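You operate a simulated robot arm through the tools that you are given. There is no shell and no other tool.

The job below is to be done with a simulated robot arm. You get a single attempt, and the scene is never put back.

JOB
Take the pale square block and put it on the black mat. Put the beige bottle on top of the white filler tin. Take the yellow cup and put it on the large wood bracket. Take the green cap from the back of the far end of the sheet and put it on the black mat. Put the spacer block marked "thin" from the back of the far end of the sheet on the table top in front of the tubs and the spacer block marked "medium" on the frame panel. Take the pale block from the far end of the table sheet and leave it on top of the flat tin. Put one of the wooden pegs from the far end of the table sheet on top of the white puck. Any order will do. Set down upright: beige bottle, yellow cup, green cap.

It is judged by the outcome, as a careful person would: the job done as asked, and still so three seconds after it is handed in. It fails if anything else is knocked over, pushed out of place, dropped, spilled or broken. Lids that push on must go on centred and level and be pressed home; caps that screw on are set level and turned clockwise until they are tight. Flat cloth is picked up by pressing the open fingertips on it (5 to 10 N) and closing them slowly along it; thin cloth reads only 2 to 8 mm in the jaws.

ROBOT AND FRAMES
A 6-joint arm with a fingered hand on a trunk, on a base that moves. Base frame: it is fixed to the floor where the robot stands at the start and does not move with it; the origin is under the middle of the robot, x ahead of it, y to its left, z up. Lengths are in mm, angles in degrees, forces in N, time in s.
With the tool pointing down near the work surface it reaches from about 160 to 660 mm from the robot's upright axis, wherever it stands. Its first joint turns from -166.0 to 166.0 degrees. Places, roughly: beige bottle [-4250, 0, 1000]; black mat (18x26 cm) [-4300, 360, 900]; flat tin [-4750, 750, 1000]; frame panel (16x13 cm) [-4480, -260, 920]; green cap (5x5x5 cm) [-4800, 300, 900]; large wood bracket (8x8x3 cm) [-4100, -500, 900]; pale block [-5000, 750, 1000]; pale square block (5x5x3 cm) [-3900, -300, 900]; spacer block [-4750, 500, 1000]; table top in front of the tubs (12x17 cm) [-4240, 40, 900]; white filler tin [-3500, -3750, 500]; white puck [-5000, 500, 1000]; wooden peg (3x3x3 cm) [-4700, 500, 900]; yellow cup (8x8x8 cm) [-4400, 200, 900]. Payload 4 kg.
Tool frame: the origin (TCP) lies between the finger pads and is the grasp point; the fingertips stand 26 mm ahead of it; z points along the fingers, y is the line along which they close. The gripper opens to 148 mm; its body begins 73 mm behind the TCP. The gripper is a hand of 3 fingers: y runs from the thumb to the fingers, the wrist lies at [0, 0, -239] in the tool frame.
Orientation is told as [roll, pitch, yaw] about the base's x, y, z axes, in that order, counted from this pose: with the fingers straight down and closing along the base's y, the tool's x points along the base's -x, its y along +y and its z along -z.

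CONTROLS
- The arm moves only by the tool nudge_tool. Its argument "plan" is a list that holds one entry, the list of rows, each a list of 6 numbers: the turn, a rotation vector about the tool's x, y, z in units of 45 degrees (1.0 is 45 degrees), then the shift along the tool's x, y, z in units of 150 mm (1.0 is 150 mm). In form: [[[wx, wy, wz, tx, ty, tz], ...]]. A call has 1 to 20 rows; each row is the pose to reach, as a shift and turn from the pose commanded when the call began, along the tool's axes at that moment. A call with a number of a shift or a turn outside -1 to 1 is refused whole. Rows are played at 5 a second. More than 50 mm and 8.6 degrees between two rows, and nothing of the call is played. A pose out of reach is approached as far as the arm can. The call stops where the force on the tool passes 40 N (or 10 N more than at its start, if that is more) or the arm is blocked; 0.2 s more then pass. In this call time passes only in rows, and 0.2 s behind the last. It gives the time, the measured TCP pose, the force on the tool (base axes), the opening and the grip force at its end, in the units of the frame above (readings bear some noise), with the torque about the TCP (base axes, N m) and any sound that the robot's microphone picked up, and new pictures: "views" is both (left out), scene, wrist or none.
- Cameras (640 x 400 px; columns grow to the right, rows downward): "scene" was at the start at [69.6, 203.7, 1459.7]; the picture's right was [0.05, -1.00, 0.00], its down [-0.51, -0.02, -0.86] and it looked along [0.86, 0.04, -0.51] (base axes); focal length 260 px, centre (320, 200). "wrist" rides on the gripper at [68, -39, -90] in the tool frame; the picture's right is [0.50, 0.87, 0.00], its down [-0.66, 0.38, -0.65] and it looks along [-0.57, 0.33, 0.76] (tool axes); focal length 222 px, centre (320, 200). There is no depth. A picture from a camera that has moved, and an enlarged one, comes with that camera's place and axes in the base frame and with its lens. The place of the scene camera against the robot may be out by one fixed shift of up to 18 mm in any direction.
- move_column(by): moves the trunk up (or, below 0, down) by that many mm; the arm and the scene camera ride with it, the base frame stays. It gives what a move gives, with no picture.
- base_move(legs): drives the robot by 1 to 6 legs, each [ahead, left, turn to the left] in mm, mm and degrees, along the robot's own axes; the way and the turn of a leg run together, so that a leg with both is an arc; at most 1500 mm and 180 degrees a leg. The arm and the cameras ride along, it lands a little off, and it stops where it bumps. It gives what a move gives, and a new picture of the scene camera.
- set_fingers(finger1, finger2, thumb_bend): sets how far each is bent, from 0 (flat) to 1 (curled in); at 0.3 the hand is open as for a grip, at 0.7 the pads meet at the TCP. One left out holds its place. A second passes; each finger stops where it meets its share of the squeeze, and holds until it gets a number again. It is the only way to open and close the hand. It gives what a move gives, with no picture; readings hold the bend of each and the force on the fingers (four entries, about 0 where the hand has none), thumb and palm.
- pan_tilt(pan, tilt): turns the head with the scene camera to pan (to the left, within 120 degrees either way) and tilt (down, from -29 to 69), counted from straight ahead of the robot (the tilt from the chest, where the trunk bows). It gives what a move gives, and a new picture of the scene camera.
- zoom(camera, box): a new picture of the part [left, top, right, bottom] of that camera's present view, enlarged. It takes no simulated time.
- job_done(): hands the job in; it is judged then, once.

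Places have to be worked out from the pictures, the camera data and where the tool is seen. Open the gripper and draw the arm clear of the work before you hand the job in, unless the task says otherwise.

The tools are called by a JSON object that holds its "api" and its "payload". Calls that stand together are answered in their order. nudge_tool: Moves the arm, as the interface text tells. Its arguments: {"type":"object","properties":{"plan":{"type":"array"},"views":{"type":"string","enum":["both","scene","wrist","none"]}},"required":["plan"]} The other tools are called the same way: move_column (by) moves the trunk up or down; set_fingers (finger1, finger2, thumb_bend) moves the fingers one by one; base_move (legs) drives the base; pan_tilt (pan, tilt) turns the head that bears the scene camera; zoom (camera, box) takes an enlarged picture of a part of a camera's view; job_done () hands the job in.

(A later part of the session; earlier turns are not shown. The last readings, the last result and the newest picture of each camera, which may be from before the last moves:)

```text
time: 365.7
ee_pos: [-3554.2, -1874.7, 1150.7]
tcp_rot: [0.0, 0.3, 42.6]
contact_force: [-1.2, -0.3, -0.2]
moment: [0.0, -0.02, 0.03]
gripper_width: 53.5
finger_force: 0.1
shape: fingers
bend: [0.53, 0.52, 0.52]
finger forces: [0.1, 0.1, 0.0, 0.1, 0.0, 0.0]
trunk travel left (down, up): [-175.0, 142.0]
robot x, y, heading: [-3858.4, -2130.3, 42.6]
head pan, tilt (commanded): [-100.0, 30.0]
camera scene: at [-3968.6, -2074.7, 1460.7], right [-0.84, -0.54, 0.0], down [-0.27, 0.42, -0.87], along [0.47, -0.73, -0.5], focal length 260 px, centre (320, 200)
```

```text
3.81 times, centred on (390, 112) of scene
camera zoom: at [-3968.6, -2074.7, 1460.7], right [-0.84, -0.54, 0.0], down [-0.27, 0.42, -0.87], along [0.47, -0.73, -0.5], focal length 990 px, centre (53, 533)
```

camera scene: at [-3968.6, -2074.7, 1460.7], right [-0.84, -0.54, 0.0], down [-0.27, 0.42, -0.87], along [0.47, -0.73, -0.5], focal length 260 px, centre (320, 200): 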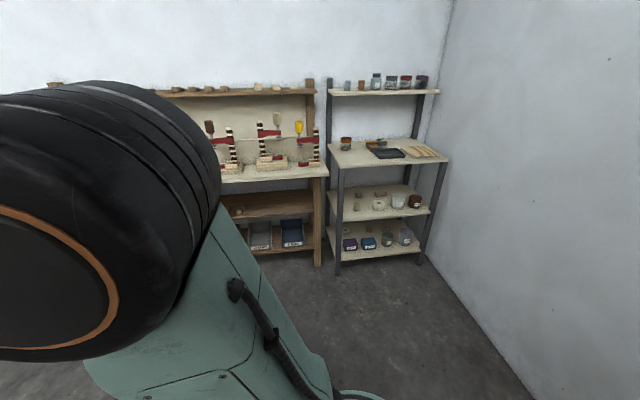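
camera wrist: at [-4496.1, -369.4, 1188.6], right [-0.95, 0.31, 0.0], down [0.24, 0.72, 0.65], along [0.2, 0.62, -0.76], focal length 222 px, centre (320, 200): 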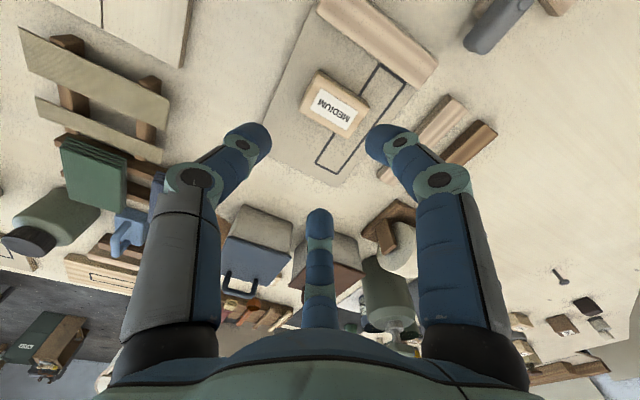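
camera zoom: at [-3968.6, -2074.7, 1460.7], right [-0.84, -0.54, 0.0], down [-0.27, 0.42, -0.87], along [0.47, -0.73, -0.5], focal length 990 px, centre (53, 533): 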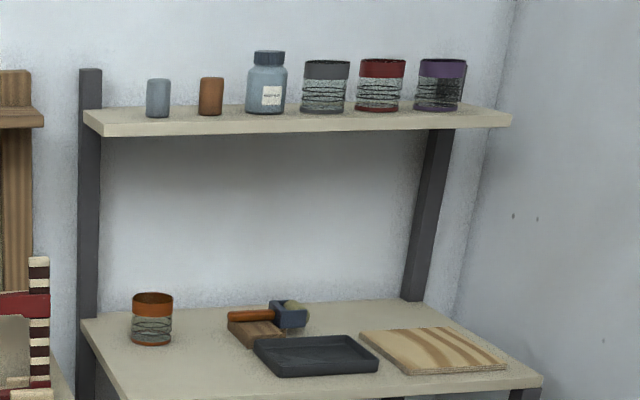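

The white filler tin stands on the rack's middle shelf (top ≈ z 575) under a board at z ≈ 835, so the bottle must go in with a tilted hand, pinched between the two side fingers. I first drive back to the near side of the table to examine the bottle.

{"api": "base_move", "payload": {"legs": [[920, 0, 0], [920, 0, 0], [0, 0, 180]]}}

{"api": "base_move", "payload": {"legs": [[0, -830, 0], [0, -830, 0]]}}

{"api": "pan_tilt", "payload": {"pan": 0, "tilt": 40}}

```text
time: 382.2
ee_pos: [-2822.6, -1131.5, 1151.3]
tcp_rot: [0.2, 0.2, -140.4]
contact_force: [0.3, -0.5, -0.3]
moment: [-0.02, 0.03, 0.03]
gripper_width: 53.6
finger_force: 0.0
shape: fingers
bend: [0.53, 0.52, 0.52]
finger forces: [0.0, 0.0, 0.1, 0.1, 0.1, 0.0]
trunk travel left (down, up): [-175.0, 142.0]
robot x, y, heading: [-2502.4, -894.4, -140.3]
head pan, tilt (commanded): [-100.0, 30.0]
camera scene: at [-2397.2, -974.3, 1460.7], right [0.87, 0.49, 0.0], down [0.25, -0.43, -0.87], along [-0.43, 0.75, -0.5], focal length 260 px, centre (320, 200)
```

scene: 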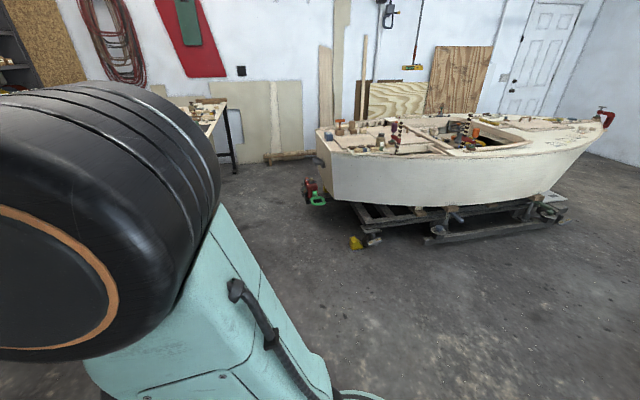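

```text
time: 397.2
ee_pos: [-3878.1, 161.9, 1150.8]
tcp_rot: [0.1, 0.3, -140.6]
contact_force: [0.2, -0.1, 0.2]
moment: [-0.02, 0.0, -0.01]
gripper_width: 53.4
finger_force: 0.0
shape: fingers
bend: [0.53, 0.52, 0.52]
finger forces: [0.1, 0.1, 0.0, 0.0, 0.0, 0.0]
trunk travel left (down, up): [-175.0, 142.0]
robot x, y, heading: [-3557.7, 398.5, -140.6]
head pan, tilt (commanded): [-100.0, 30.0]
camera scene: at [-3451.8, 316.8, 1460.7], right [0.87, 0.49, 0.0], down [0.25, -0.44, -0.87], along [-0.43, 0.75, -0.5], focal length 260 px, centre (320, 200)
```

scene: 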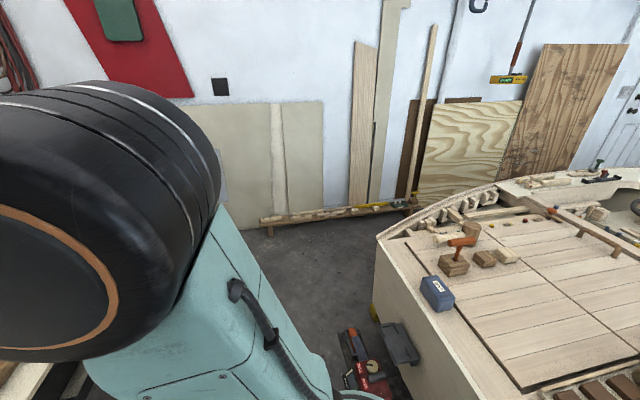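

```text
time: 398.9
ee_pos: [-3879.2, 161.7, 1150.5]
tcp_rot: [0.0, 0.2, -140.5]
contact_force: [-0.1, -0.7, 1.2]
moment: [0.0, 0.03, 0.01]
gripper_width: 53.6
finger_force: 0.0
shape: fingers
bend: [0.53, 0.52, 0.52]
finger forces: [0.0, 0.0, 0.1, 0.0, 0.0, 0.0]
trunk travel left (down, up): [-175.0, 142.0]
robot x, y, heading: [-3556.6, 398.9, -140.7]
head pan, tilt (commanded): [0.0, 40.0]
camera scene: at [-3473.0, 184.0, 1445.3], right [-0.63, 0.77, 0.0], down [0.5, 0.41, -0.77], along [-0.59, -0.49, -0.64], focal length 260 px, centre (320, 200)
```

scene: 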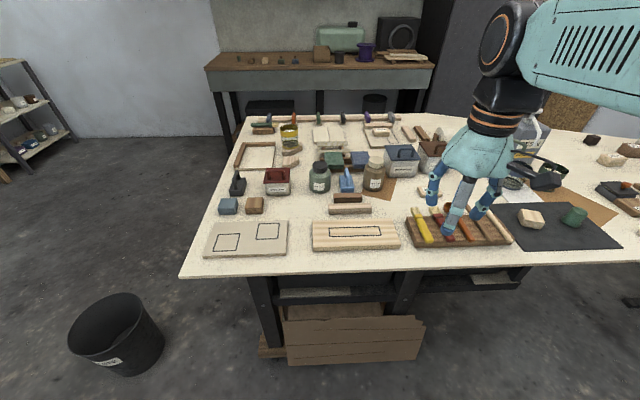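

{"api": "base_move", "payload": {"legs": [[215, 10, 3]]}}

{"api": "pan_tilt", "payload": {"pan": -10, "tilt": 45}}

{"api": "zoom", "payload": {"camera": "scene", "box": [200, 120, 400, 250]}}

```text
time: 400.6
ee_pos: [-4020.1, -3.0, 1148.6]
tcp_rot: [0.2, 0.3, -137.4]
contact_force: [-0.2, -0.5, 0.2]
moment: [0.04, -0.03, 0.03]
gripper_width: 53.4
finger_force: 0.2
shape: fingers
bend: [0.53, 0.52, 0.52]
finger forces: [0.0, 0.0, 0.0, 0.1, 0.0, 0.0]
trunk travel left (down, up): [-175.0, 142.0]
robot x, y, heading: [-3710.5, 251.6, -137.3]
head pan, tilt (commanded): [0.0, 40.0]
camera scene: at [-3616.6, 41.5, 1445.3], right [-0.68, 0.74, 0.0], down [0.47, 0.44, -0.77], along [-0.56, -0.52, -0.64], focal length 260 px, centre (320, 200)
```

scene: 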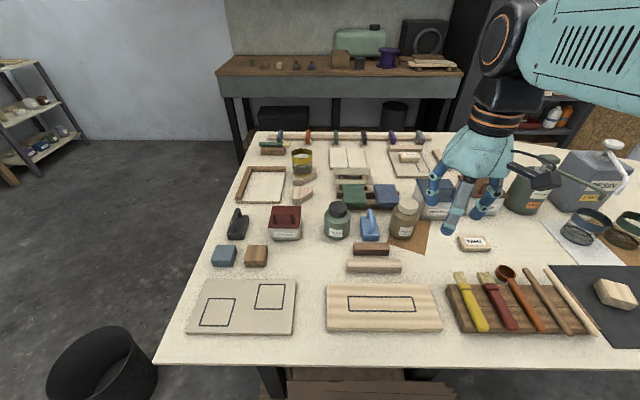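

```text
time: 401.3
ee_pos: [-4019.4, -3.3, 1150.4]
tcp_rot: [0.1, 0.3, -137.5]
contact_force: [-0.3, 0.9, -0.2]
moment: [0.0, 0.01, -0.01]
gripper_width: 53.3
finger_force: 0.0
shape: fingers
bend: [0.53, 0.52, 0.52]
finger forces: [0.0, 0.0, 0.1, 0.1, 0.1, 0.0]
trunk travel left (down, up): [-175.0, 142.0]
robot x, y, heading: [-3712.9, 252.2, -137.6]
head pan, tilt (commanded): [-10.0, 45.0]
camera scene: at [-3621.8, 55.8, 1438.1], right [-0.54, 0.84, 0.0], down [0.6, 0.38, -0.71], along [-0.6, -0.38, -0.71], focal length 260 px, centre (320, 200)
```

scene: 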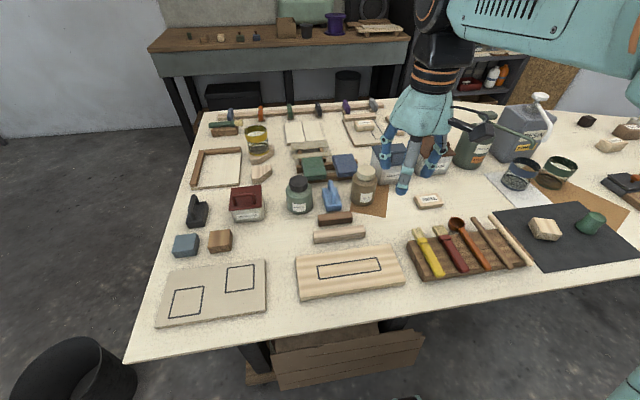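

```text
3.08 times, centred on (300, 185) of scene
camera zoom: at [-3621.8, 55.8, 1438.1], right [-0.54, 0.84, 0.0], down [0.6, 0.38, -0.71], along [-0.6, -0.38, -0.71], focal length 799 px, centre (382, 246)
```

zoom: 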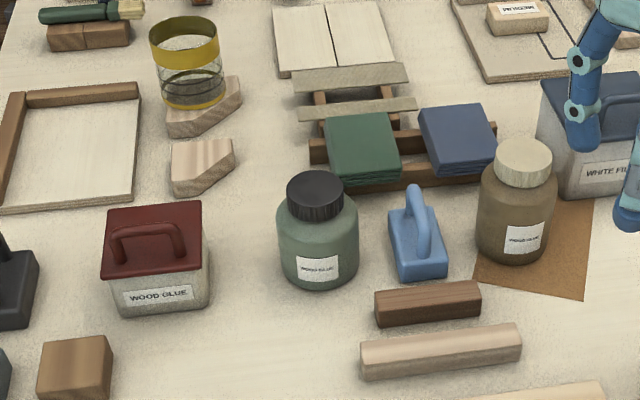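

The bottle stands near (-4145, -118) with a blue trowel on its left and the white-filler tub behind right. I move the wrist camera over it to measure it and its neighbours.

{"api": "nudge_tool", "payload": {"plan": [[[0, 0, 0, -0.3, 0, 0], [0, 0, 0, -0.6, 0, 0], [0, 0, 0, -0.8, 0, 0], [0, 0, 0, -0.8, 0, 0]]], "views": "wrist"}}

{"api": "zoom", "payload": {"camera": "wrist", "box": [200, 20, 440, 220]}}

```text
time: 402.3
ee_pos: [-4109.4, -84.7, 1150.2]
tcp_rot: [0.0, 0.3, -137.3]
contact_force: [0.4, -0.6, 0.0]
moment: [-0.03, 0.05, -0.03]
gripper_width: 53.5
finger_force: 0.1
shape: fingers
bend: [0.53, 0.52, 0.52]
finger forces: [0.0, 0.1, 0.1, 0.0, 0.1, 0.0]
trunk travel left (down, up): [-175.0, 142.0]
robot x, y, heading: [-3715.8, 247.1, -137.4]
head pan, tilt (commanded): [-10.0, 45.0]
camera wrist: at [-4084.8, -10.4, 1241.0], right [0.95, -0.3, 0.0], down [-0.23, -0.72, 0.65], along [-0.19, -0.62, -0.76], focal length 222 px, centre (320, 200)
```

wrist: 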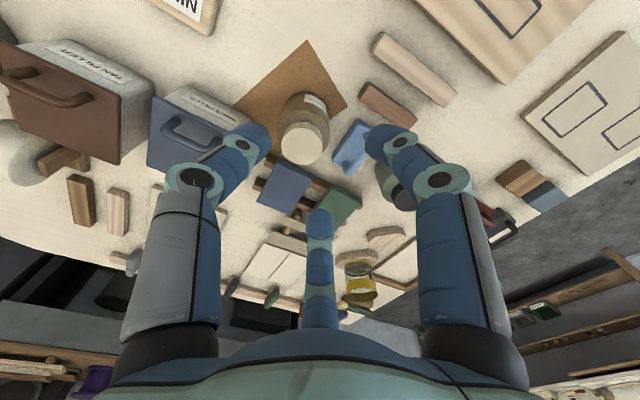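

```text
2.00 times, centred on (320, 120) of wrist
camera zoom: at [-4084.8, -10.4, 1241.0], right [0.95, -0.3, 0.0], down [-0.23, -0.72, 0.65], along [-0.19, -0.62, -0.76], focal length 444 px, centre (320, 360)
```

zoom: 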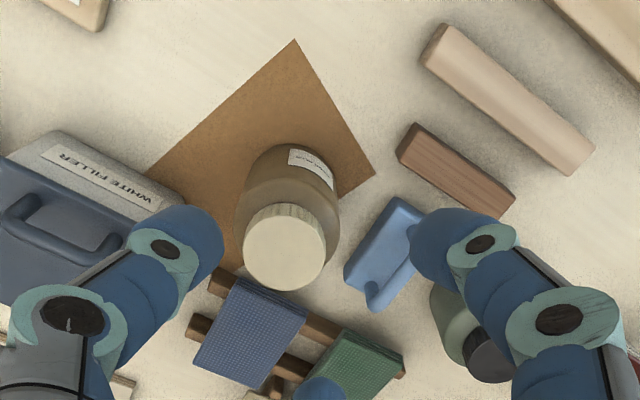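

The bottle is ~102 mm tall with a ~36 mm radius body at about (-4143, -122). I'll turn the hand 90° so the two fingers sit left and right with the thumb on top, first rotating about the tool axis in place, high above the table.

{"api": "nudge_tool", "payload": {"plan": [[[0, 0, -0.17, 0, 0, 0], [0, 0, -0.34, 0, 0, 0], [0, 0, -0.51, 0, 0, 0], [0, 0, -0.68, 0, 0, 0], [0, 0, -0.85, 0, 0, 0], [0, 0, -1, 0, 0, 0], [0, 0, -1, 0, 0, 0]]], "views": "none"}}

{"api": "nudge_tool", "payload": {"plan": [[[0, 0, -0.17, 0, 0, 0], [0, 0, -0.34, 0, 0, 0], [0, 0, -0.51, 0, 0, 0], [0, 0, -0.68, 0, 0, 0], [0, 0, -0.85, 0, 0, 0], [0, 0, -1, 0, 0, 0], [0, 0, -1, 0, 0, 0]]], "views": "both"}}

```text
time: 403.9
ee_pos: [-4107.1, -84.1, 1150.2]
tcp_rot: [0.3, 0.1, -92.4]
contact_force: [-0.3, 0.0, -0.2]
moment: [0.02, 0.0, 0.0]
gripper_width: 53.3
finger_force: 0.1
shape: fingers
bend: [0.53, 0.52, 0.52]
finger forces: [0.0, 0.1, 0.1, 0.1, 0.0, 0.1]
trunk travel left (down, up): [-175.0, 142.0]
robot x, y, heading: [-3713.5, 246.9, -137.2]
head pan, tilt (commanded): [-10.0, 45.0]
```

```text
time: 405.5
ee_pos: [-4060.0, -125.6, 1145.0]
tcp_rot: [0.1, 0.9, -49.5]
contact_force: [0.1, 0.4, 0.0]
moment: [-0.04, 0.02, 0.01]
gripper_width: 53.4
finger_force: 0.0
shape: fingers
bend: [0.53, 0.52, 0.52]
finger forces: [0.1, 0.0, 0.1, 0.0, 0.1, 0.0]
out of reach, approached as far as the arm can: row 5, 6, 7
trunk travel left (down, up): [-175.0, 142.0]
robot x, y, heading: [-3712.5, 249.8, -137.3]
head pan, tilt (commanded): [-10.0, 45.0]
camera scene: at [-3622.2, 55.9, 1438.1], right [-0.54, 0.84, 0.0], down [0.6, 0.38, -0.71], along [-0.6, -0.38, -0.71], focal length 260 px, centre (320, 200)
camera wrist: at [-4131.8, -101.4, 1237.1], right [0.33, 0.94, 0.01], down [0.72, -0.26, 0.64], along [0.61, -0.21, -0.77], focal length 222 px, centre (320, 200)
```

scene: 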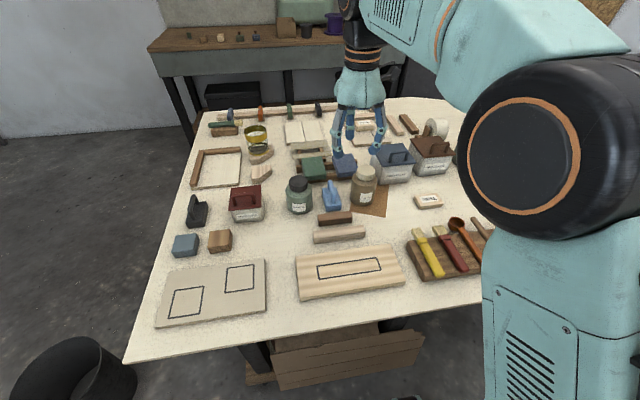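
wrist: 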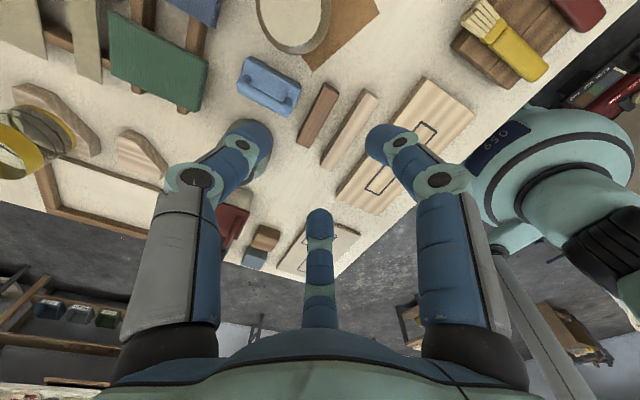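

The 90° turn is nearly complete (yaw −49.5°) but at a limit in this posture. Tilting brings the wrist nearer to me, so I tilt the tool outward 30° now and see where it settles.

{"api": "nudge_tool", "payload": {"plan": [[[0.17, 0, 0, 0, 0, 0], [0.34, 0, 0, 0, 0, 0], [0.51, 0, 0, 0, 0, 0], [0.67, 0, 0, 0, 0, 0], [0.67, 0, 0, 0, 0, 0]]], "views": "both"}}

```text
time: 406.7
ee_pos: [-4059.8, -125.1, 1146.1]
tcp_rot: [-30.0, -0.1, -47.5]
contact_force: [0.2, -0.1, 0.6]
moment: [0.04, -0.02, -0.02]
gripper_width: 53.3
finger_force: 0.1
shape: fingers
bend: [0.53, 0.52, 0.52]
finger forces: [0.1, 0.0, 0.1, 0.1, 0.0, 0.0]
out of reach, approached as far as the arm can: row 1, 2
trunk travel left (down, up): [-175.0, 142.0]
robot x, y, heading: [-3711.8, 250.0, -137.0]
head pan, tilt (commanded): [-10.0, 45.0]
camera scene: at [-3622.1, 55.6, 1438.1], right [-0.54, 0.84, 0.0], down [0.6, 0.38, -0.71], along [-0.6, -0.38, -0.71], focal length 260 px, centre (320, 200)
camera wrist: at [-4096.5, -67.8, 1243.6], right [0.22, 0.88, -0.43], down [0.92, -0.04, 0.38], along [0.31, -0.48, -0.82], focal length 222 px, centre (320, 200)
```

scene: 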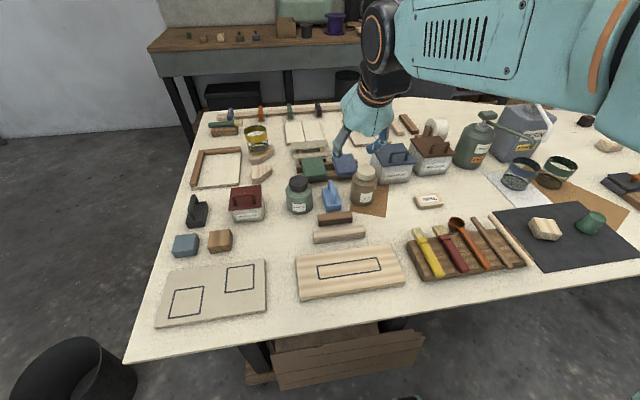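
wrist: 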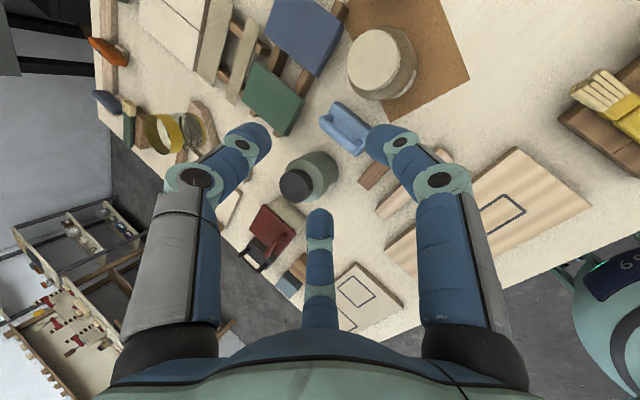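

The tilt is toward the table as intended and reachable. I tilt a further 30°.

{"api": "nudge_tool", "payload": {"plan": [[[0.17, 0, 0, 0, 0, 0], [0.34, 0, 0, 0, 0, 0], [0.51, 0, 0, 0, 0, 0], [0.67, 0, 0, 0, 0, 0], [0.67, 0, 0, 0, 0, 0]]], "views": "both"}}

```text
time: 407.9
ee_pos: [-4060.7, -124.5, 1144.3]
tcp_rot: [-58.0, 0.2, -47.7]
contact_force: [0.1, -0.6, -0.5]
moment: [-0.02, 0.02, -0.02]
gripper_width: 53.7
finger_force: 0.1
shape: fingers
bend: [0.53, 0.52, 0.52]
finger forces: [0.0, 0.1, 0.0, 0.0, 0.0, 0.1]
trunk travel left (down, up): [-175.0, 142.0]
robot x, y, heading: [-3709.1, 253.1, -137.4]
head pan, tilt (commanded): [-10.0, 45.0]
camera scene: at [-3621.9, 55.9, 1438.1], right [-0.54, 0.84, 0.0], down [0.6, 0.38, -0.71], along [-0.6, -0.38, -0.71], focal length 260 px, centre (320, 200)
camera wrist: at [-4064.2, -36.3, 1227.1], right [0.0, 0.68, -0.73], down [1.0, 0.02, 0.02], along [0.03, -0.73, -0.68], focal length 222 px, centre (320, 200)
```

scene: 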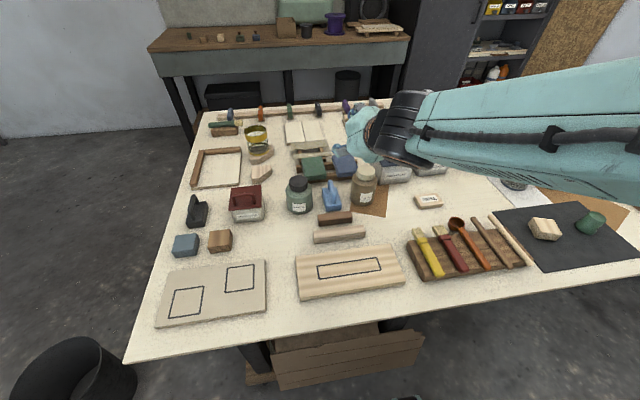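
wrist: 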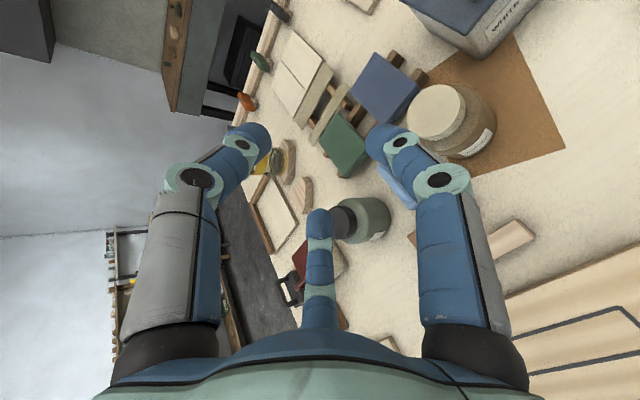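

The hand is tilted 58°, fingers left/right, thumb up. I set the finger opening for a side pinch and move to a start point in front of the bottle.

{"api": "set_fingers", "payload": {"finger1": 0.45, "finger2": 0.45, "thumb_bend": 0.3}}

{"api": "nudge_tool", "payload": {"plan": [[[0, 0, 0, 0.1, 0.18, 0.04], [0, 0, 0, 0.2, 0.36, 0.08], [0, 0, 0, 0.3, 0.54, 0.12], [0, 0, 0, 0.381, 0.705, 0.155], [0, 0, 0, 0.381, 0.705, 0.155]]], "views": "both"}}

{"api": "zoom", "payload": {"camera": "scene", "box": [270, 110, 450, 240]}}

```text
time: 408.9
ee_pos: [-4062.8, -125.1, 1146.5]
tcp_rot: [-58.0, 0.1, -47.8]
contact_force: [0.6, -0.1, 0.2]
moment: [-0.02, -0.05, -0.01]
gripper_width: 103.5
finger_force: 0.1
shape: fingers
bend: [0.45, 0.45, 0.3]
finger forces: [0.0, 0.0, 0.0, 0.1, 0.1, 0.1]
trunk travel left (down, up): [-175.0, 142.0]
robot x, y, heading: [-3711.2, 249.6, -137.4]
head pan, tilt (commanded): [-10.0, 45.0]
```

```text
time: 410.1
ee_pos: [-4053.4, -84.7, 1049.7]
tcp_rot: [-59.7, 0.5, -48.4]
contact_force: [-0.6, 0.7, 0.8]
moment: [0.01, -0.01, -0.02]
gripper_width: 103.7
finger_force: 0.1
shape: fingers
bend: [0.45, 0.45, 0.3]
finger forces: [0.1, 0.0, 0.1, 0.1, 0.0, 0.1]
out of reach, approached as far as the arm can: row 1, 3, 4, 5
trunk travel left (down, up): [-175.0, 142.0]
robot x, y, heading: [-3714.4, 248.7, -137.8]
head pan, tilt (commanded): [-10.0, 45.0]
camera scene: at [-3621.8, 55.9, 1438.1], right [-0.54, 0.84, 0.0], down [0.6, 0.38, -0.71], along [-0.6, -0.38, -0.71], focal length 260 px, centre (320, 200)
camera wrist: at [-4053.7, 5.3, 1129.8], right [-0.01, 0.67, -0.74], down [1.0, 0.01, 0.0], along [0.01, -0.74, -0.67], focal length 222 px, centre (320, 200)
```

scene: 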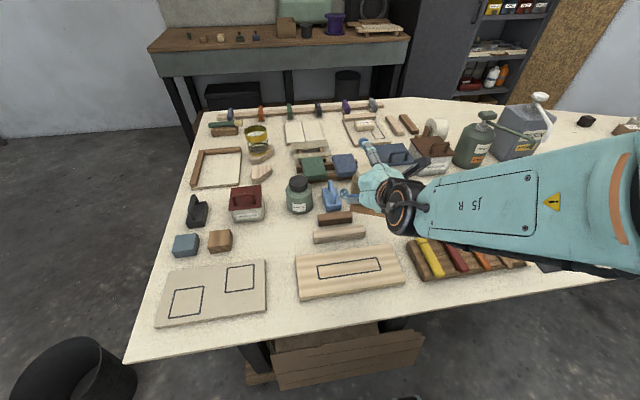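
wrist: 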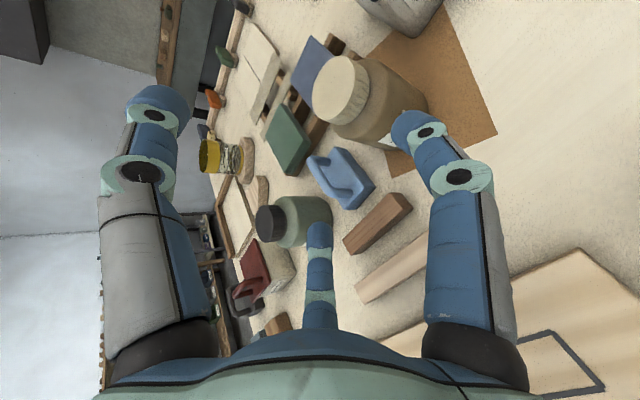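

```text
3.08 times, centred on (360, 175) of scene
camera zoom: at [-3621.8, 55.9, 1438.1], right [-0.54, 0.84, 0.0], down [0.6, 0.38, -0.71], along [-0.6, -0.38, -0.71], focal length 799 px, centre (197, 277)
```

zoom: 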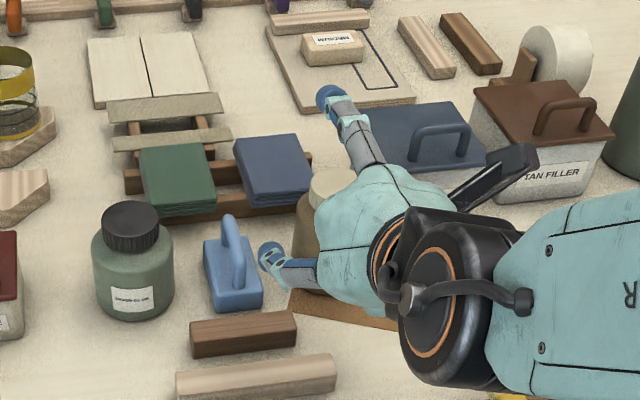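

The arm is at a limit for this tool direction unless the target lies more to my left, so I rise and shift the base 110 mm to the right.

{"api": "nudge_tool", "payload": {"plan": [[[0, 0, 0, 0, -0.17, -0.1], [0, 0, 0, 0, -0.34, -0.2], [0, 0, 0, 0, -0.5, -0.3], [0, 0, 0, 0, -0.5, -0.3]]], "views": "none"}}

{"api": "base_move", "payload": {"legs": [[0, -110, 0]]}}

```text
time: 411.1
ee_pos: [-4053.8, -81.6, 1137.4]
tcp_rot: [-60.0, -0.1, -47.4]
contact_force: [-0.6, -0.1, 0.7]
moment: [0.03, -0.01, -0.01]
gripper_width: 103.4
finger_force: 0.1
shape: fingers
bend: [0.45, 0.45, 0.3]
finger forces: [0.1, 0.0, 0.0, 0.1, 0.1, 0.1]
trunk travel left (down, up): [-175.0, 142.0]
robot x, y, heading: [-3710.3, 249.1, -137.2]
head pan, tilt (commanded): [-10.0, 45.0]
```

```text
time: 412.8
ee_pos: [-4127.0, -0.9, 1136.2]
tcp_rot: [-60.1, -0.1, -47.5]
contact_force: [0.6, 0.5, 0.4]
moment: [0.02, 0.03, 0.02]
gripper_width: 103.5
finger_force: 0.2
shape: fingers
bend: [0.45, 0.45, 0.3]
finger forces: [0.0, 0.0, 0.1, 0.1, 0.0, 0.0]
trunk travel left (down, up): [-175.0, 142.0]
robot x, y, heading: [-3786.6, 334.4, -137.6]
head pan, tilt (commanded): [-10.0, 45.0]
camera scene: at [-3696.6, 137.0, 1438.1], right [-0.54, 0.84, 0.0], down [0.6, 0.38, -0.71], along [-0.6, -0.38, -0.71], focal length 260 px, centre (320, 200)
```

scene: 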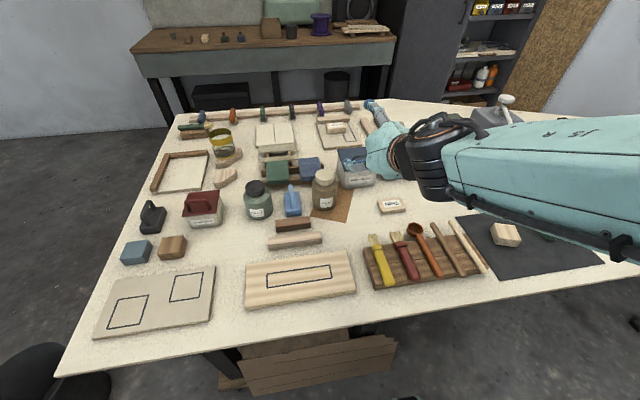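

{"api": "nudge_tool", "payload": {"plan": [[[0, 0, 0, -0.17, 0.1, 0.05], [0, 0, 0, -0.35, 0.25, 0.12], [0, 0, 0, -0.522, 0.42, 0.2], [0, 0, 0, -0.522, 0.589, 0.278], [0, 0, 0, -0.522, 0.589, 0.278]]], "views": "both"}}

{"api": "zoom", "payload": {"camera": "scene", "box": [220, 120, 420, 250]}}

```text
time: 413.9
ee_pos: [-4068.6, -53.5, 1038.6]
tcp_rot: [-60.1, -0.1, -47.5]
contact_force: [0.1, -0.2, 0.0]
moment: [0.01, 0.03, 0.01]
gripper_width: 103.7
finger_force: 0.0
shape: fingers
bend: [0.45, 0.45, 0.3]
finger forces: [0.0, 0.1, 0.0, 0.1, 0.0, 0.1]
trunk travel left (down, up): [-175.0, 142.0]
robot x, y, heading: [-3786.9, 330.2, -137.7]
head pan, tilt (commanded): [-10.0, 45.0]
camera scene: at [-3696.2, 136.7, 1438.1], right [-0.54, 0.84, 0.0], down [0.6, 0.38, -0.71], along [-0.6, -0.38, -0.71], focal length 260 px, centre (320, 200)
camera wrist: at [-4071.0, 36.9, 1117.1], right [-0.02, 0.66, -0.75], down [1.0, 0.03, 0.0], along [0.02, -0.75, -0.66], focal length 222 px, centre (320, 200)
```

scene: 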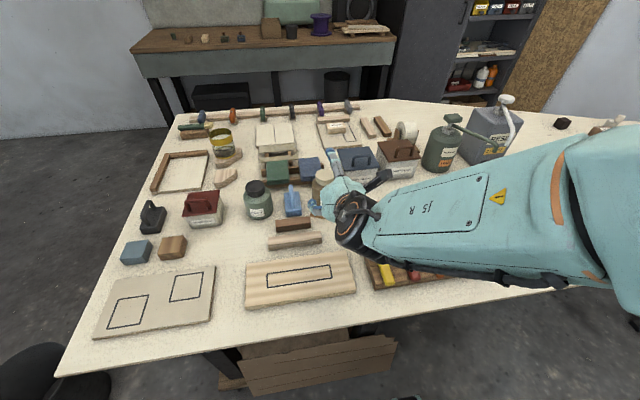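
wrist: 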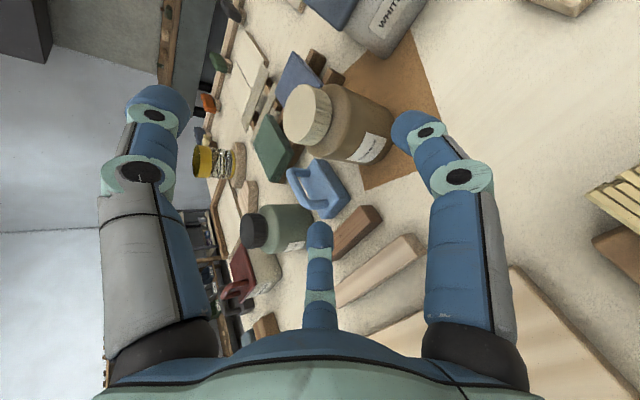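

```text
3.08 times, centred on (320, 185) of scene
camera zoom: at [-3696.2, 136.7, 1438.1], right [-0.54, 0.84, 0.0], down [0.6, 0.38, -0.71], along [-0.6, -0.38, -0.71], focal length 799 px, centre (320, 246)
```

zoom: 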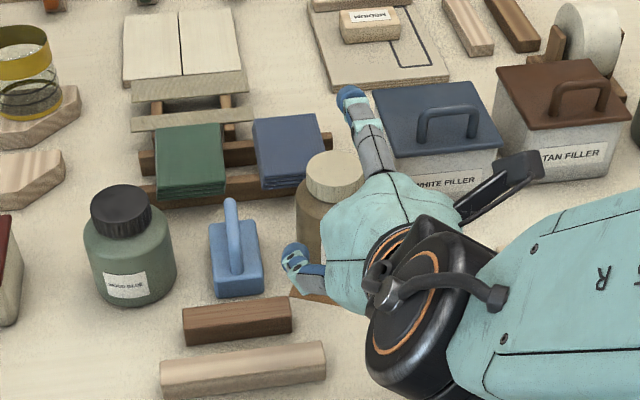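

Laterally the bottle and tool line up within 1 mm. I advance along the tool axis 85 mm and check.

{"api": "nudge_tool", "payload": {"plan": [[[0, 0, 0, 0, 0, 0.15], [0, 0, 0, 0, 0, 0.3], [0, 0, 0, 0, 0, 0.45], [0, 0, 0, 0, 0, 0.57], [0, 0, 0, 0, 0, 0.57]]], "views": "both"}}

{"api": "zoom", "payload": {"camera": "scene", "box": [240, 130, 400, 240]}}

{"api": "zoom", "payload": {"camera": "wrist", "box": [200, 40, 480, 260]}}

```text
time: 415.1
ee_pos: [-4123.4, -104.0, 996.2]
tcp_rot: [-60.0, 0.0, -47.4]
contact_force: [-0.4, 0.8, -0.2]
moment: [-0.01, -0.03, 0.02]
gripper_width: 103.4
finger_force: 0.0
shape: fingers
bend: [0.45, 0.45, 0.3]
finger forces: [0.0, 0.1, 0.0, 0.0, 0.0, 0.0]
trunk travel left (down, up): [-175.0, 142.0]
robot x, y, heading: [-3789.3, 330.9, -137.4]
head pan, tilt (commanded): [-10.0, 45.0]
camera scene: at [-3696.2, 136.8, 1438.1], right [-0.54, 0.84, 0.0], down [0.6, 0.38, -0.71], along [-0.6, -0.38, -0.71], focal length 260 px, centre (320, 200)
camera wrist: at [-4124.4, -13.8, 1075.2], right [-0.02, 0.66, -0.75], down [1.0, 0.03, 0.0], along [0.02, -0.75, -0.66], focal length 222 px, centre (320, 200)
```

scene: 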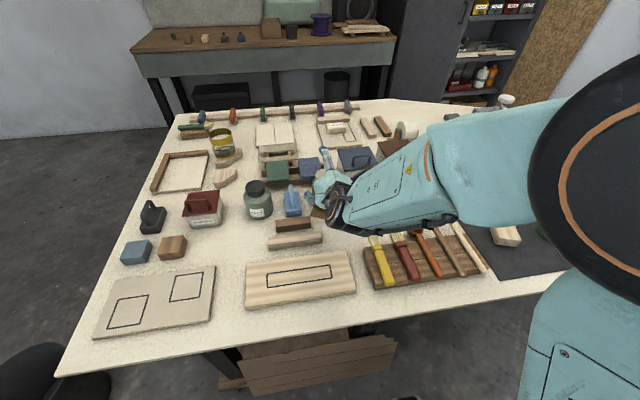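
wrist: 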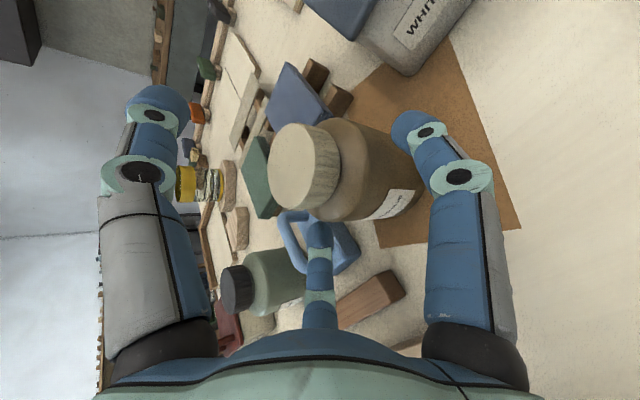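

```text
3.64 times, centred on (320, 185) of scene
camera zoom: at [-3696.2, 136.8, 1438.1], right [-0.54, 0.84, 0.0], down [0.6, 0.38, -0.71], along [-0.6, -0.38, -0.71], focal length 944 px, centre (320, 254)
```

zoom: 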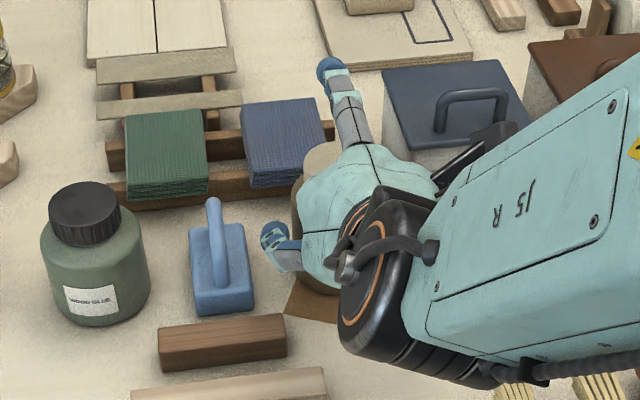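

```text
1.82 times, centred on (340, 150) of wrist
camera zoom: at [-4124.4, -13.8, 1075.2], right [-0.02, 0.66, -0.75], down [1.0, 0.03, 0.0], along [0.02, -0.75, -0.66], focal length 404 px, centre (284, 291)
```

zoom: 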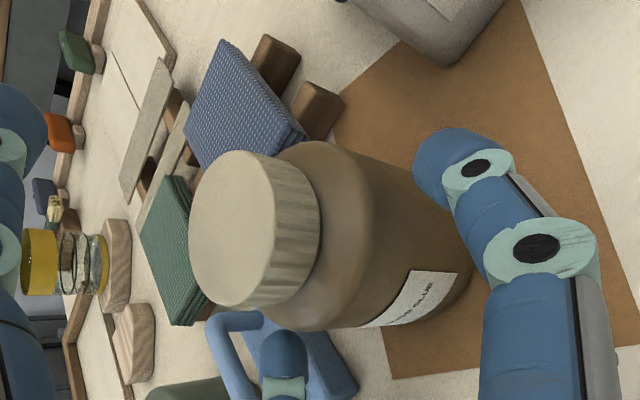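

The bottle is centred between the two fingers. I narrow the opening slightly, raise the line by 5 mm for trowel clearance, and advance the last 43 mm.

{"api": "set_fingers", "payload": {"finger1": 0.46, "finger2": 0.46}}

{"api": "nudge_tool", "payload": {"plan": [[[0, 0, 0, 0, -0.03, 0.05], [0, 0, 0, 0, -0.03, 0.15], [0, 0, 0, 0, -0.03, 0.23], [0, 0, 0, 0, -0.03, 0.283], [0, 0, 0, 0, -0.03, 0.283]]], "views": "both"}}

{"api": "zoom", "payload": {"camera": "scene", "box": [240, 130, 400, 240]}}

{"api": "zoom", "payload": {"camera": "wrist", "box": [180, 60, 500, 260]}}

```text
time: 416.1
ee_pos: [-4122.5, -104.1, 995.3]
tcp_rot: [-60.1, -0.1, -47.5]
contact_force: [0.1, -0.8, 0.6]
moment: [0.05, -0.04, 0.0]
gripper_width: 102.5
finger_force: 0.0
shape: fingers
bend: [0.46, 0.46, 0.3]
finger forces: [0.1, 0.0, 0.0, 0.0, 0.0, 0.0]
trunk travel left (down, up): [-175.0, 142.0]
robot x, y, heading: [-3786.6, 331.7, -137.5]
head pan, tilt (commanded): [-10.0, 45.0]
```

```text
time: 417.4
ee_pos: [-4152.8, -129.5, 978.7]
tcp_rot: [-60.0, 0.0, -47.6]
contact_force: [-0.5, -1.3, 0.9]
moment: [-0.01, 0.03, -0.02]
gripper_width: 102.3
finger_force: 0.1
shape: fingers
bend: [0.46, 0.46, 0.3]
finger forces: [0.0, 0.1, 0.0, 0.0, 0.0, 0.0]
trunk travel left (down, up): [-175.0, 142.0]
robot x, y, heading: [-3784.2, 326.1, -137.2]
head pan, tilt (commanded): [-10.0, 45.0]
camera scene: at [-3696.2, 136.7, 1438.1], right [-0.54, 0.84, 0.0], down [0.6, 0.38, -0.71], along [-0.6, -0.38, -0.71], focal length 260 px, centre (320, 200)
camera wrist: at [-4153.7, -39.8, 1058.4], right [-0.02, 0.66, -0.75], down [1.0, 0.03, 0.0], along [0.02, -0.75, -0.66], focal length 222 px, centre (320, 200)
```

scene: 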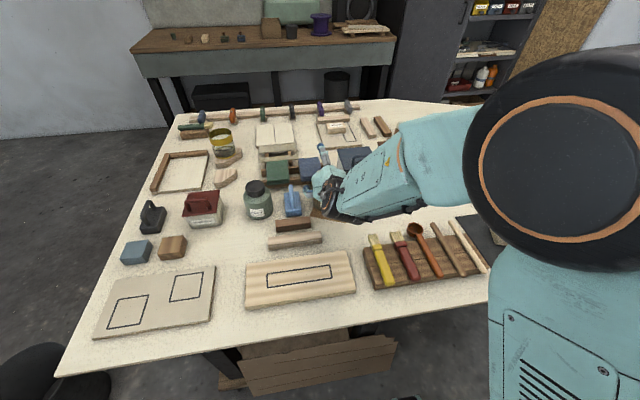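
wrist: 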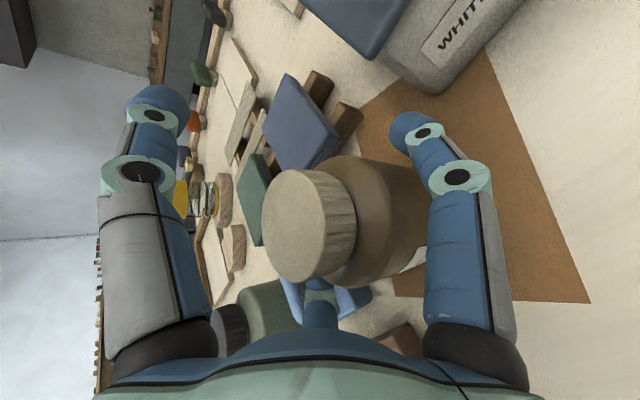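

```text
3.64 times, centred on (320, 185) of scene
camera zoom: at [-3696.2, 136.7, 1438.1], right [-0.54, 0.84, 0.0], down [0.6, 0.38, -0.71], along [-0.6, -0.38, -0.71], focal length 944 px, centre (320, 254)
```

zoom: 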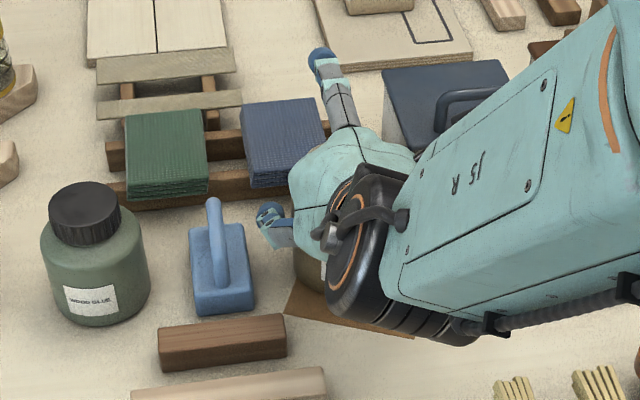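

```text
2.00 times, centred on (340, 160) of wrist
camera zoom: at [-4153.7, -39.8, 1058.4], right [-0.02, 0.66, -0.75], down [1.0, 0.03, 0.0], along [0.02, -0.75, -0.66], focal length 444 px, centre (280, 280)
```

zoom: 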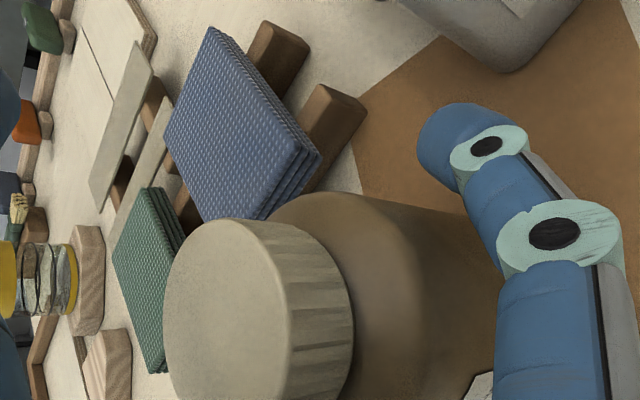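

The bottle is between the fingers with no contact. I close the two side fingers gradually.

{"api": "set_fingers", "payload": {"finger1": 0.5, "finger2": 0.5}}

{"api": "set_fingers", "payload": {"finger1": 0.54, "finger2": 0.54}}

{"api": "zoom", "payload": {"camera": "wrist", "box": [180, 60, 500, 260]}}

```text
time: 418.4
ee_pos: [-4152.8, -128.1, 979.4]
tcp_rot: [-60.0, -0.1, -47.5]
contact_force: [0.8, 0.3, -0.7]
moment: [-0.02, 0.01, 0.02]
gripper_width: 96.5
finger_force: 0.0
shape: fingers
bend: [0.5, 0.5, 0.3]
finger forces: [0.1, 0.0, 0.0, 0.0, 0.0, 0.0]
trunk travel left (down, up): [-175.0, 142.0]
robot x, y, heading: [-3783.8, 331.4, -137.2]
head pan, tilt (commanded): [-10.0, 45.0]
```

```text
time: 419.4
ee_pos: [-4151.3, -128.6, 979.7]
tcp_rot: [-59.9, -0.1, -47.5]
contact_force: [0.3, -0.5, -0.7]
moment: [-0.02, -0.03, -0.01]
gripper_width: 91.6
finger_force: 0.8
shape: fingers
bend: [0.53, 0.53, 0.3]
finger forces: [0.6, 1.1, 0.0, 0.0, 0.1, 0.0]
trunk travel left (down, up): [-175.0, 142.0]
robot x, y, heading: [-3790.1, 331.0, -137.4]
head pan, tilt (commanded): [-10.0, 45.0]
```

```text
2.00 times, centred on (340, 160) of wrist
camera zoom: at [-4153.6, -39.9, 1058.3], right [-0.02, 0.66, -0.75], down [1.0, 0.03, 0.0], along [0.02, -0.75, -0.66], focal length 444 px, centre (280, 280)
```

zoom: 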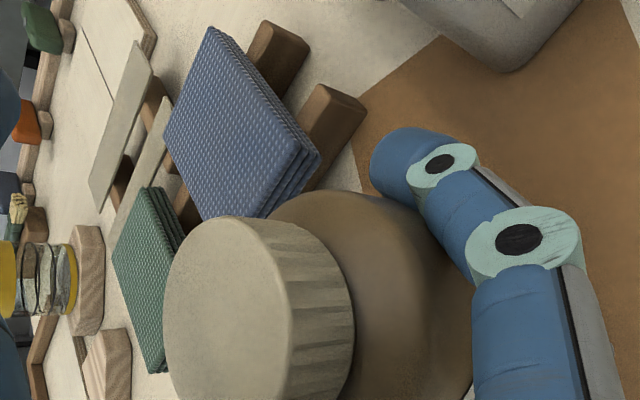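

{"api": "set_fingers", "payload": {"finger1": 0.6, "finger2": 0.6}}

{"api": "set_fingers", "payload": {"finger1": 0.66, "finger2": 0.66}}

{"api": "zoom", "payload": {"camera": "wrist", "box": [180, 60, 500, 260]}}

```text
time: 420.4
ee_pos: [-4152.8, -129.1, 979.4]
tcp_rot: [-60.0, 0.0, -47.5]
contact_force: [0.7, 2.1, 0.7]
moment: [-0.02, 0.0, -0.05]
gripper_width: 87.6
finger_force: 5.0
shape: fingers
bend: [0.55, 0.55, 0.3]
finger forces: [5.4, 5.1, 0.0, 0.1, 0.0, 0.0]
trunk travel left (down, up): [-175.0, 142.0]
robot x, y, heading: [-3784.6, 327.8, -137.7]
head pan, tilt (commanded): [-10.0, 45.0]
```

```text
time: 421.4
ee_pos: [-4152.9, -129.7, 979.8]
tcp_rot: [-60.0, -0.2, -47.5]
contact_force: [0.5, 0.3, -1.6]
moment: [-0.02, -0.01, -0.01]
gripper_width: 83.0
finger_force: 10.1
shape: fingers
bend: [0.57, 0.57, 0.3]
finger forces: [10.3, 9.8, 0.0, 0.1, 0.0, 0.0]
trunk travel left (down, up): [-175.0, 142.0]
robot x, y, heading: [-3785.6, 331.3, -137.2]
head pan, tilt (commanded): [-10.0, 45.0]
```

```text
2.00 times, centred on (340, 160) of wrist
camera zoom: at [-4153.7, -39.9, 1058.2], right [-0.02, 0.66, -0.75], down [1.0, 0.03, 0.0], along [0.02, -0.75, -0.66], focal length 444 px, centre (280, 280)
```

zoom: 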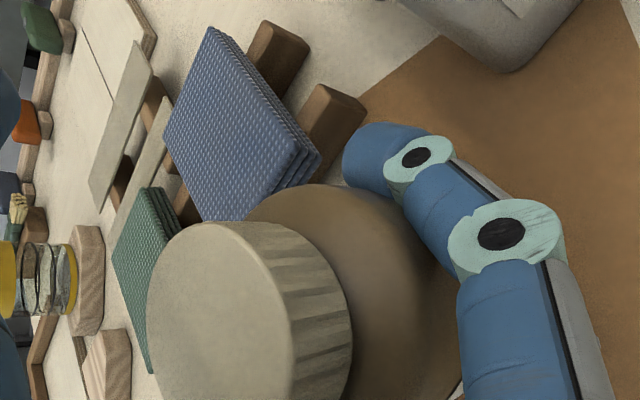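

{"api": "zoom", "payload": {"camera": "scene", "box": [260, 140, 380, 230]}}

{"api": "zoom", "payload": {"camera": "wrist", "box": [0, 0, 640, 400]}}

```text
4.44 times, centred on (320, 185) of scene
camera zoom: at [-3696.4, 136.5, 1438.1], right [-0.54, 0.84, 0.0], down [0.6, 0.38, -0.71], along [-0.6, -0.38, -0.71], focal length 1154 px, centre (320, 267)
```

zoom: 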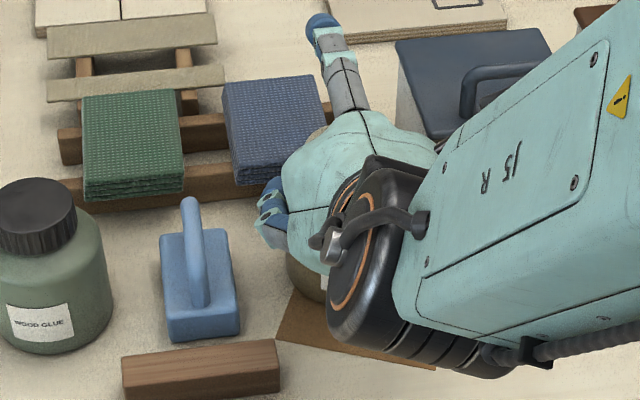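

```text
1.00 times, centred on (320, 200) of wrist (not enlarged: the box is as wide or as high as the picture)
camera zoom: at [-4153.7, -39.9, 1058.2], right [-0.02, 0.66, -0.75], down [1.0, 0.03, 0.0], along [0.02, -0.75, -0.66], focal length 222 px, centre (320, 200)
```

zoom: 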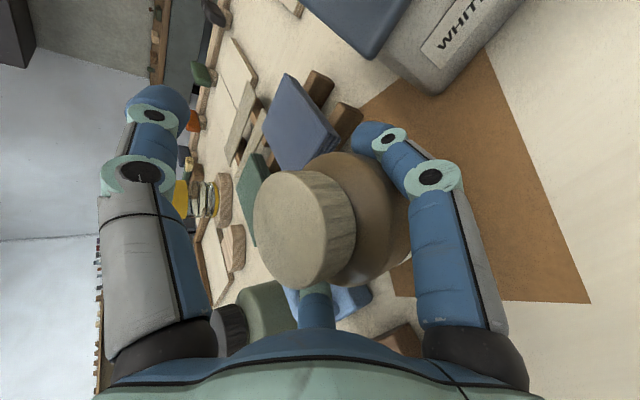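

The bottle is gripped at 10 N on each side. I tighten a bit more and test-lift 25 mm.

{"api": "set_fingers", "payload": {"finger1": 0.69, "finger2": 0.69}}

{"api": "nudge_tool", "payload": {"plan": [[[0, 0, 0, 0, -0.03, -0.017], [0, 0, 0, 0, -0.06, -0.034], [0, 0, 0, 0, -0.1, -0.058], [0, 0, 0, 0, -0.145, -0.083], [0, 0, 0, 0, -0.145, -0.083]]], "views": "both"}}

{"api": "zoom", "payload": {"camera": "scene", "box": [260, 140, 380, 230]}}

```text
time: 422.4
ee_pos: [-4151.5, -129.8, 978.7]
tcp_rot: [-60.0, -0.1, -47.5]
contact_force: [0.2, 0.9, -1.9]
moment: [-0.01, -0.01, -0.01]
gripper_width: 82.0
finger_force: 11.7
shape: fingers
bend: [0.57, 0.57, 0.3]
finger forces: [11.1, 10.9, 0.1, 0.0, 0.2, 0.0]
trunk travel left (down, up): [-175.0, 142.0]
robot x, y, heading: [-3786.8, 329.3, -137.8]
head pan, tilt (commanded): [-10.0, 45.0]
```

```text
time: 423.6
ee_pos: [-4152.4, -132.2, 1004.3]
tcp_rot: [-60.0, -0.1, -47.5]
contact_force: [0.0, -0.5, -2.1]
moment: [-0.01, 0.01, -0.04]
gripper_width: 82.0
finger_force: 11.5
shape: fingers
bend: [0.57, 0.57, 0.3]
finger forces: [11.2, 10.9, 0.0, 0.1, 0.0, 0.0]
trunk travel left (down, up): [-175.0, 142.0]
robot x, y, heading: [-3789.5, 334.5, -137.1]
head pan, tilt (commanded): [-10.0, 45.0]
camera scene: at [-3696.4, 136.4, 1438.1], right [-0.54, 0.84, 0.0], down [0.6, 0.38, -0.71], along [-0.6, -0.38, -0.71], focal length 260 px, centre (320, 200)
camera wrist: at [-4153.5, -41.5, 1083.3], right [-0.02, 0.66, -0.75], down [1.0, 0.03, 0.0], along [0.02, -0.75, -0.66], focal length 222 px, centre (320, 200)
```

scene: 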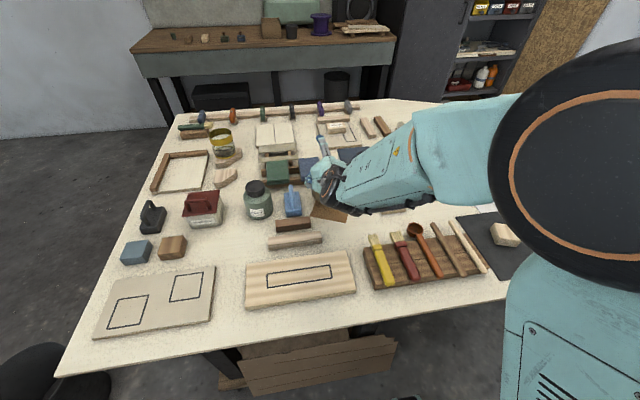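
wrist: 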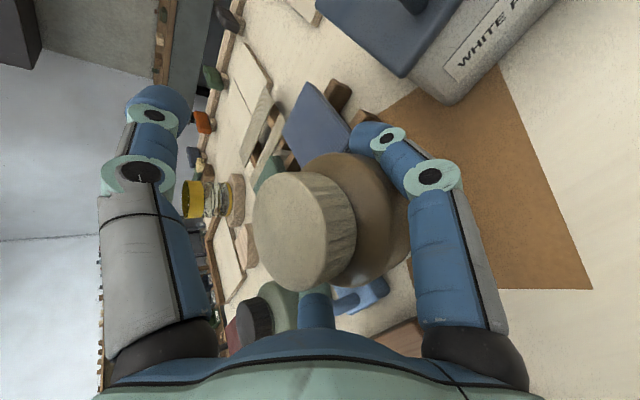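

```text
4.44 times, centred on (320, 185) of scene
camera zoom: at [-3696.4, 136.4, 1438.1], right [-0.54, 0.84, 0.0], down [0.6, 0.38, -0.71], along [-0.6, -0.38, -0.71], focal length 1154 px, centre (320, 267)
```

zoom: 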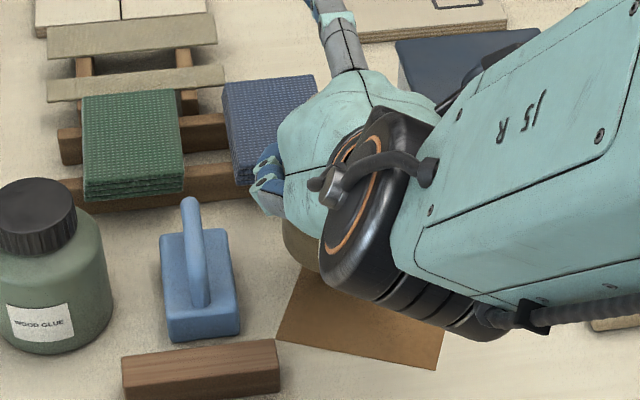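

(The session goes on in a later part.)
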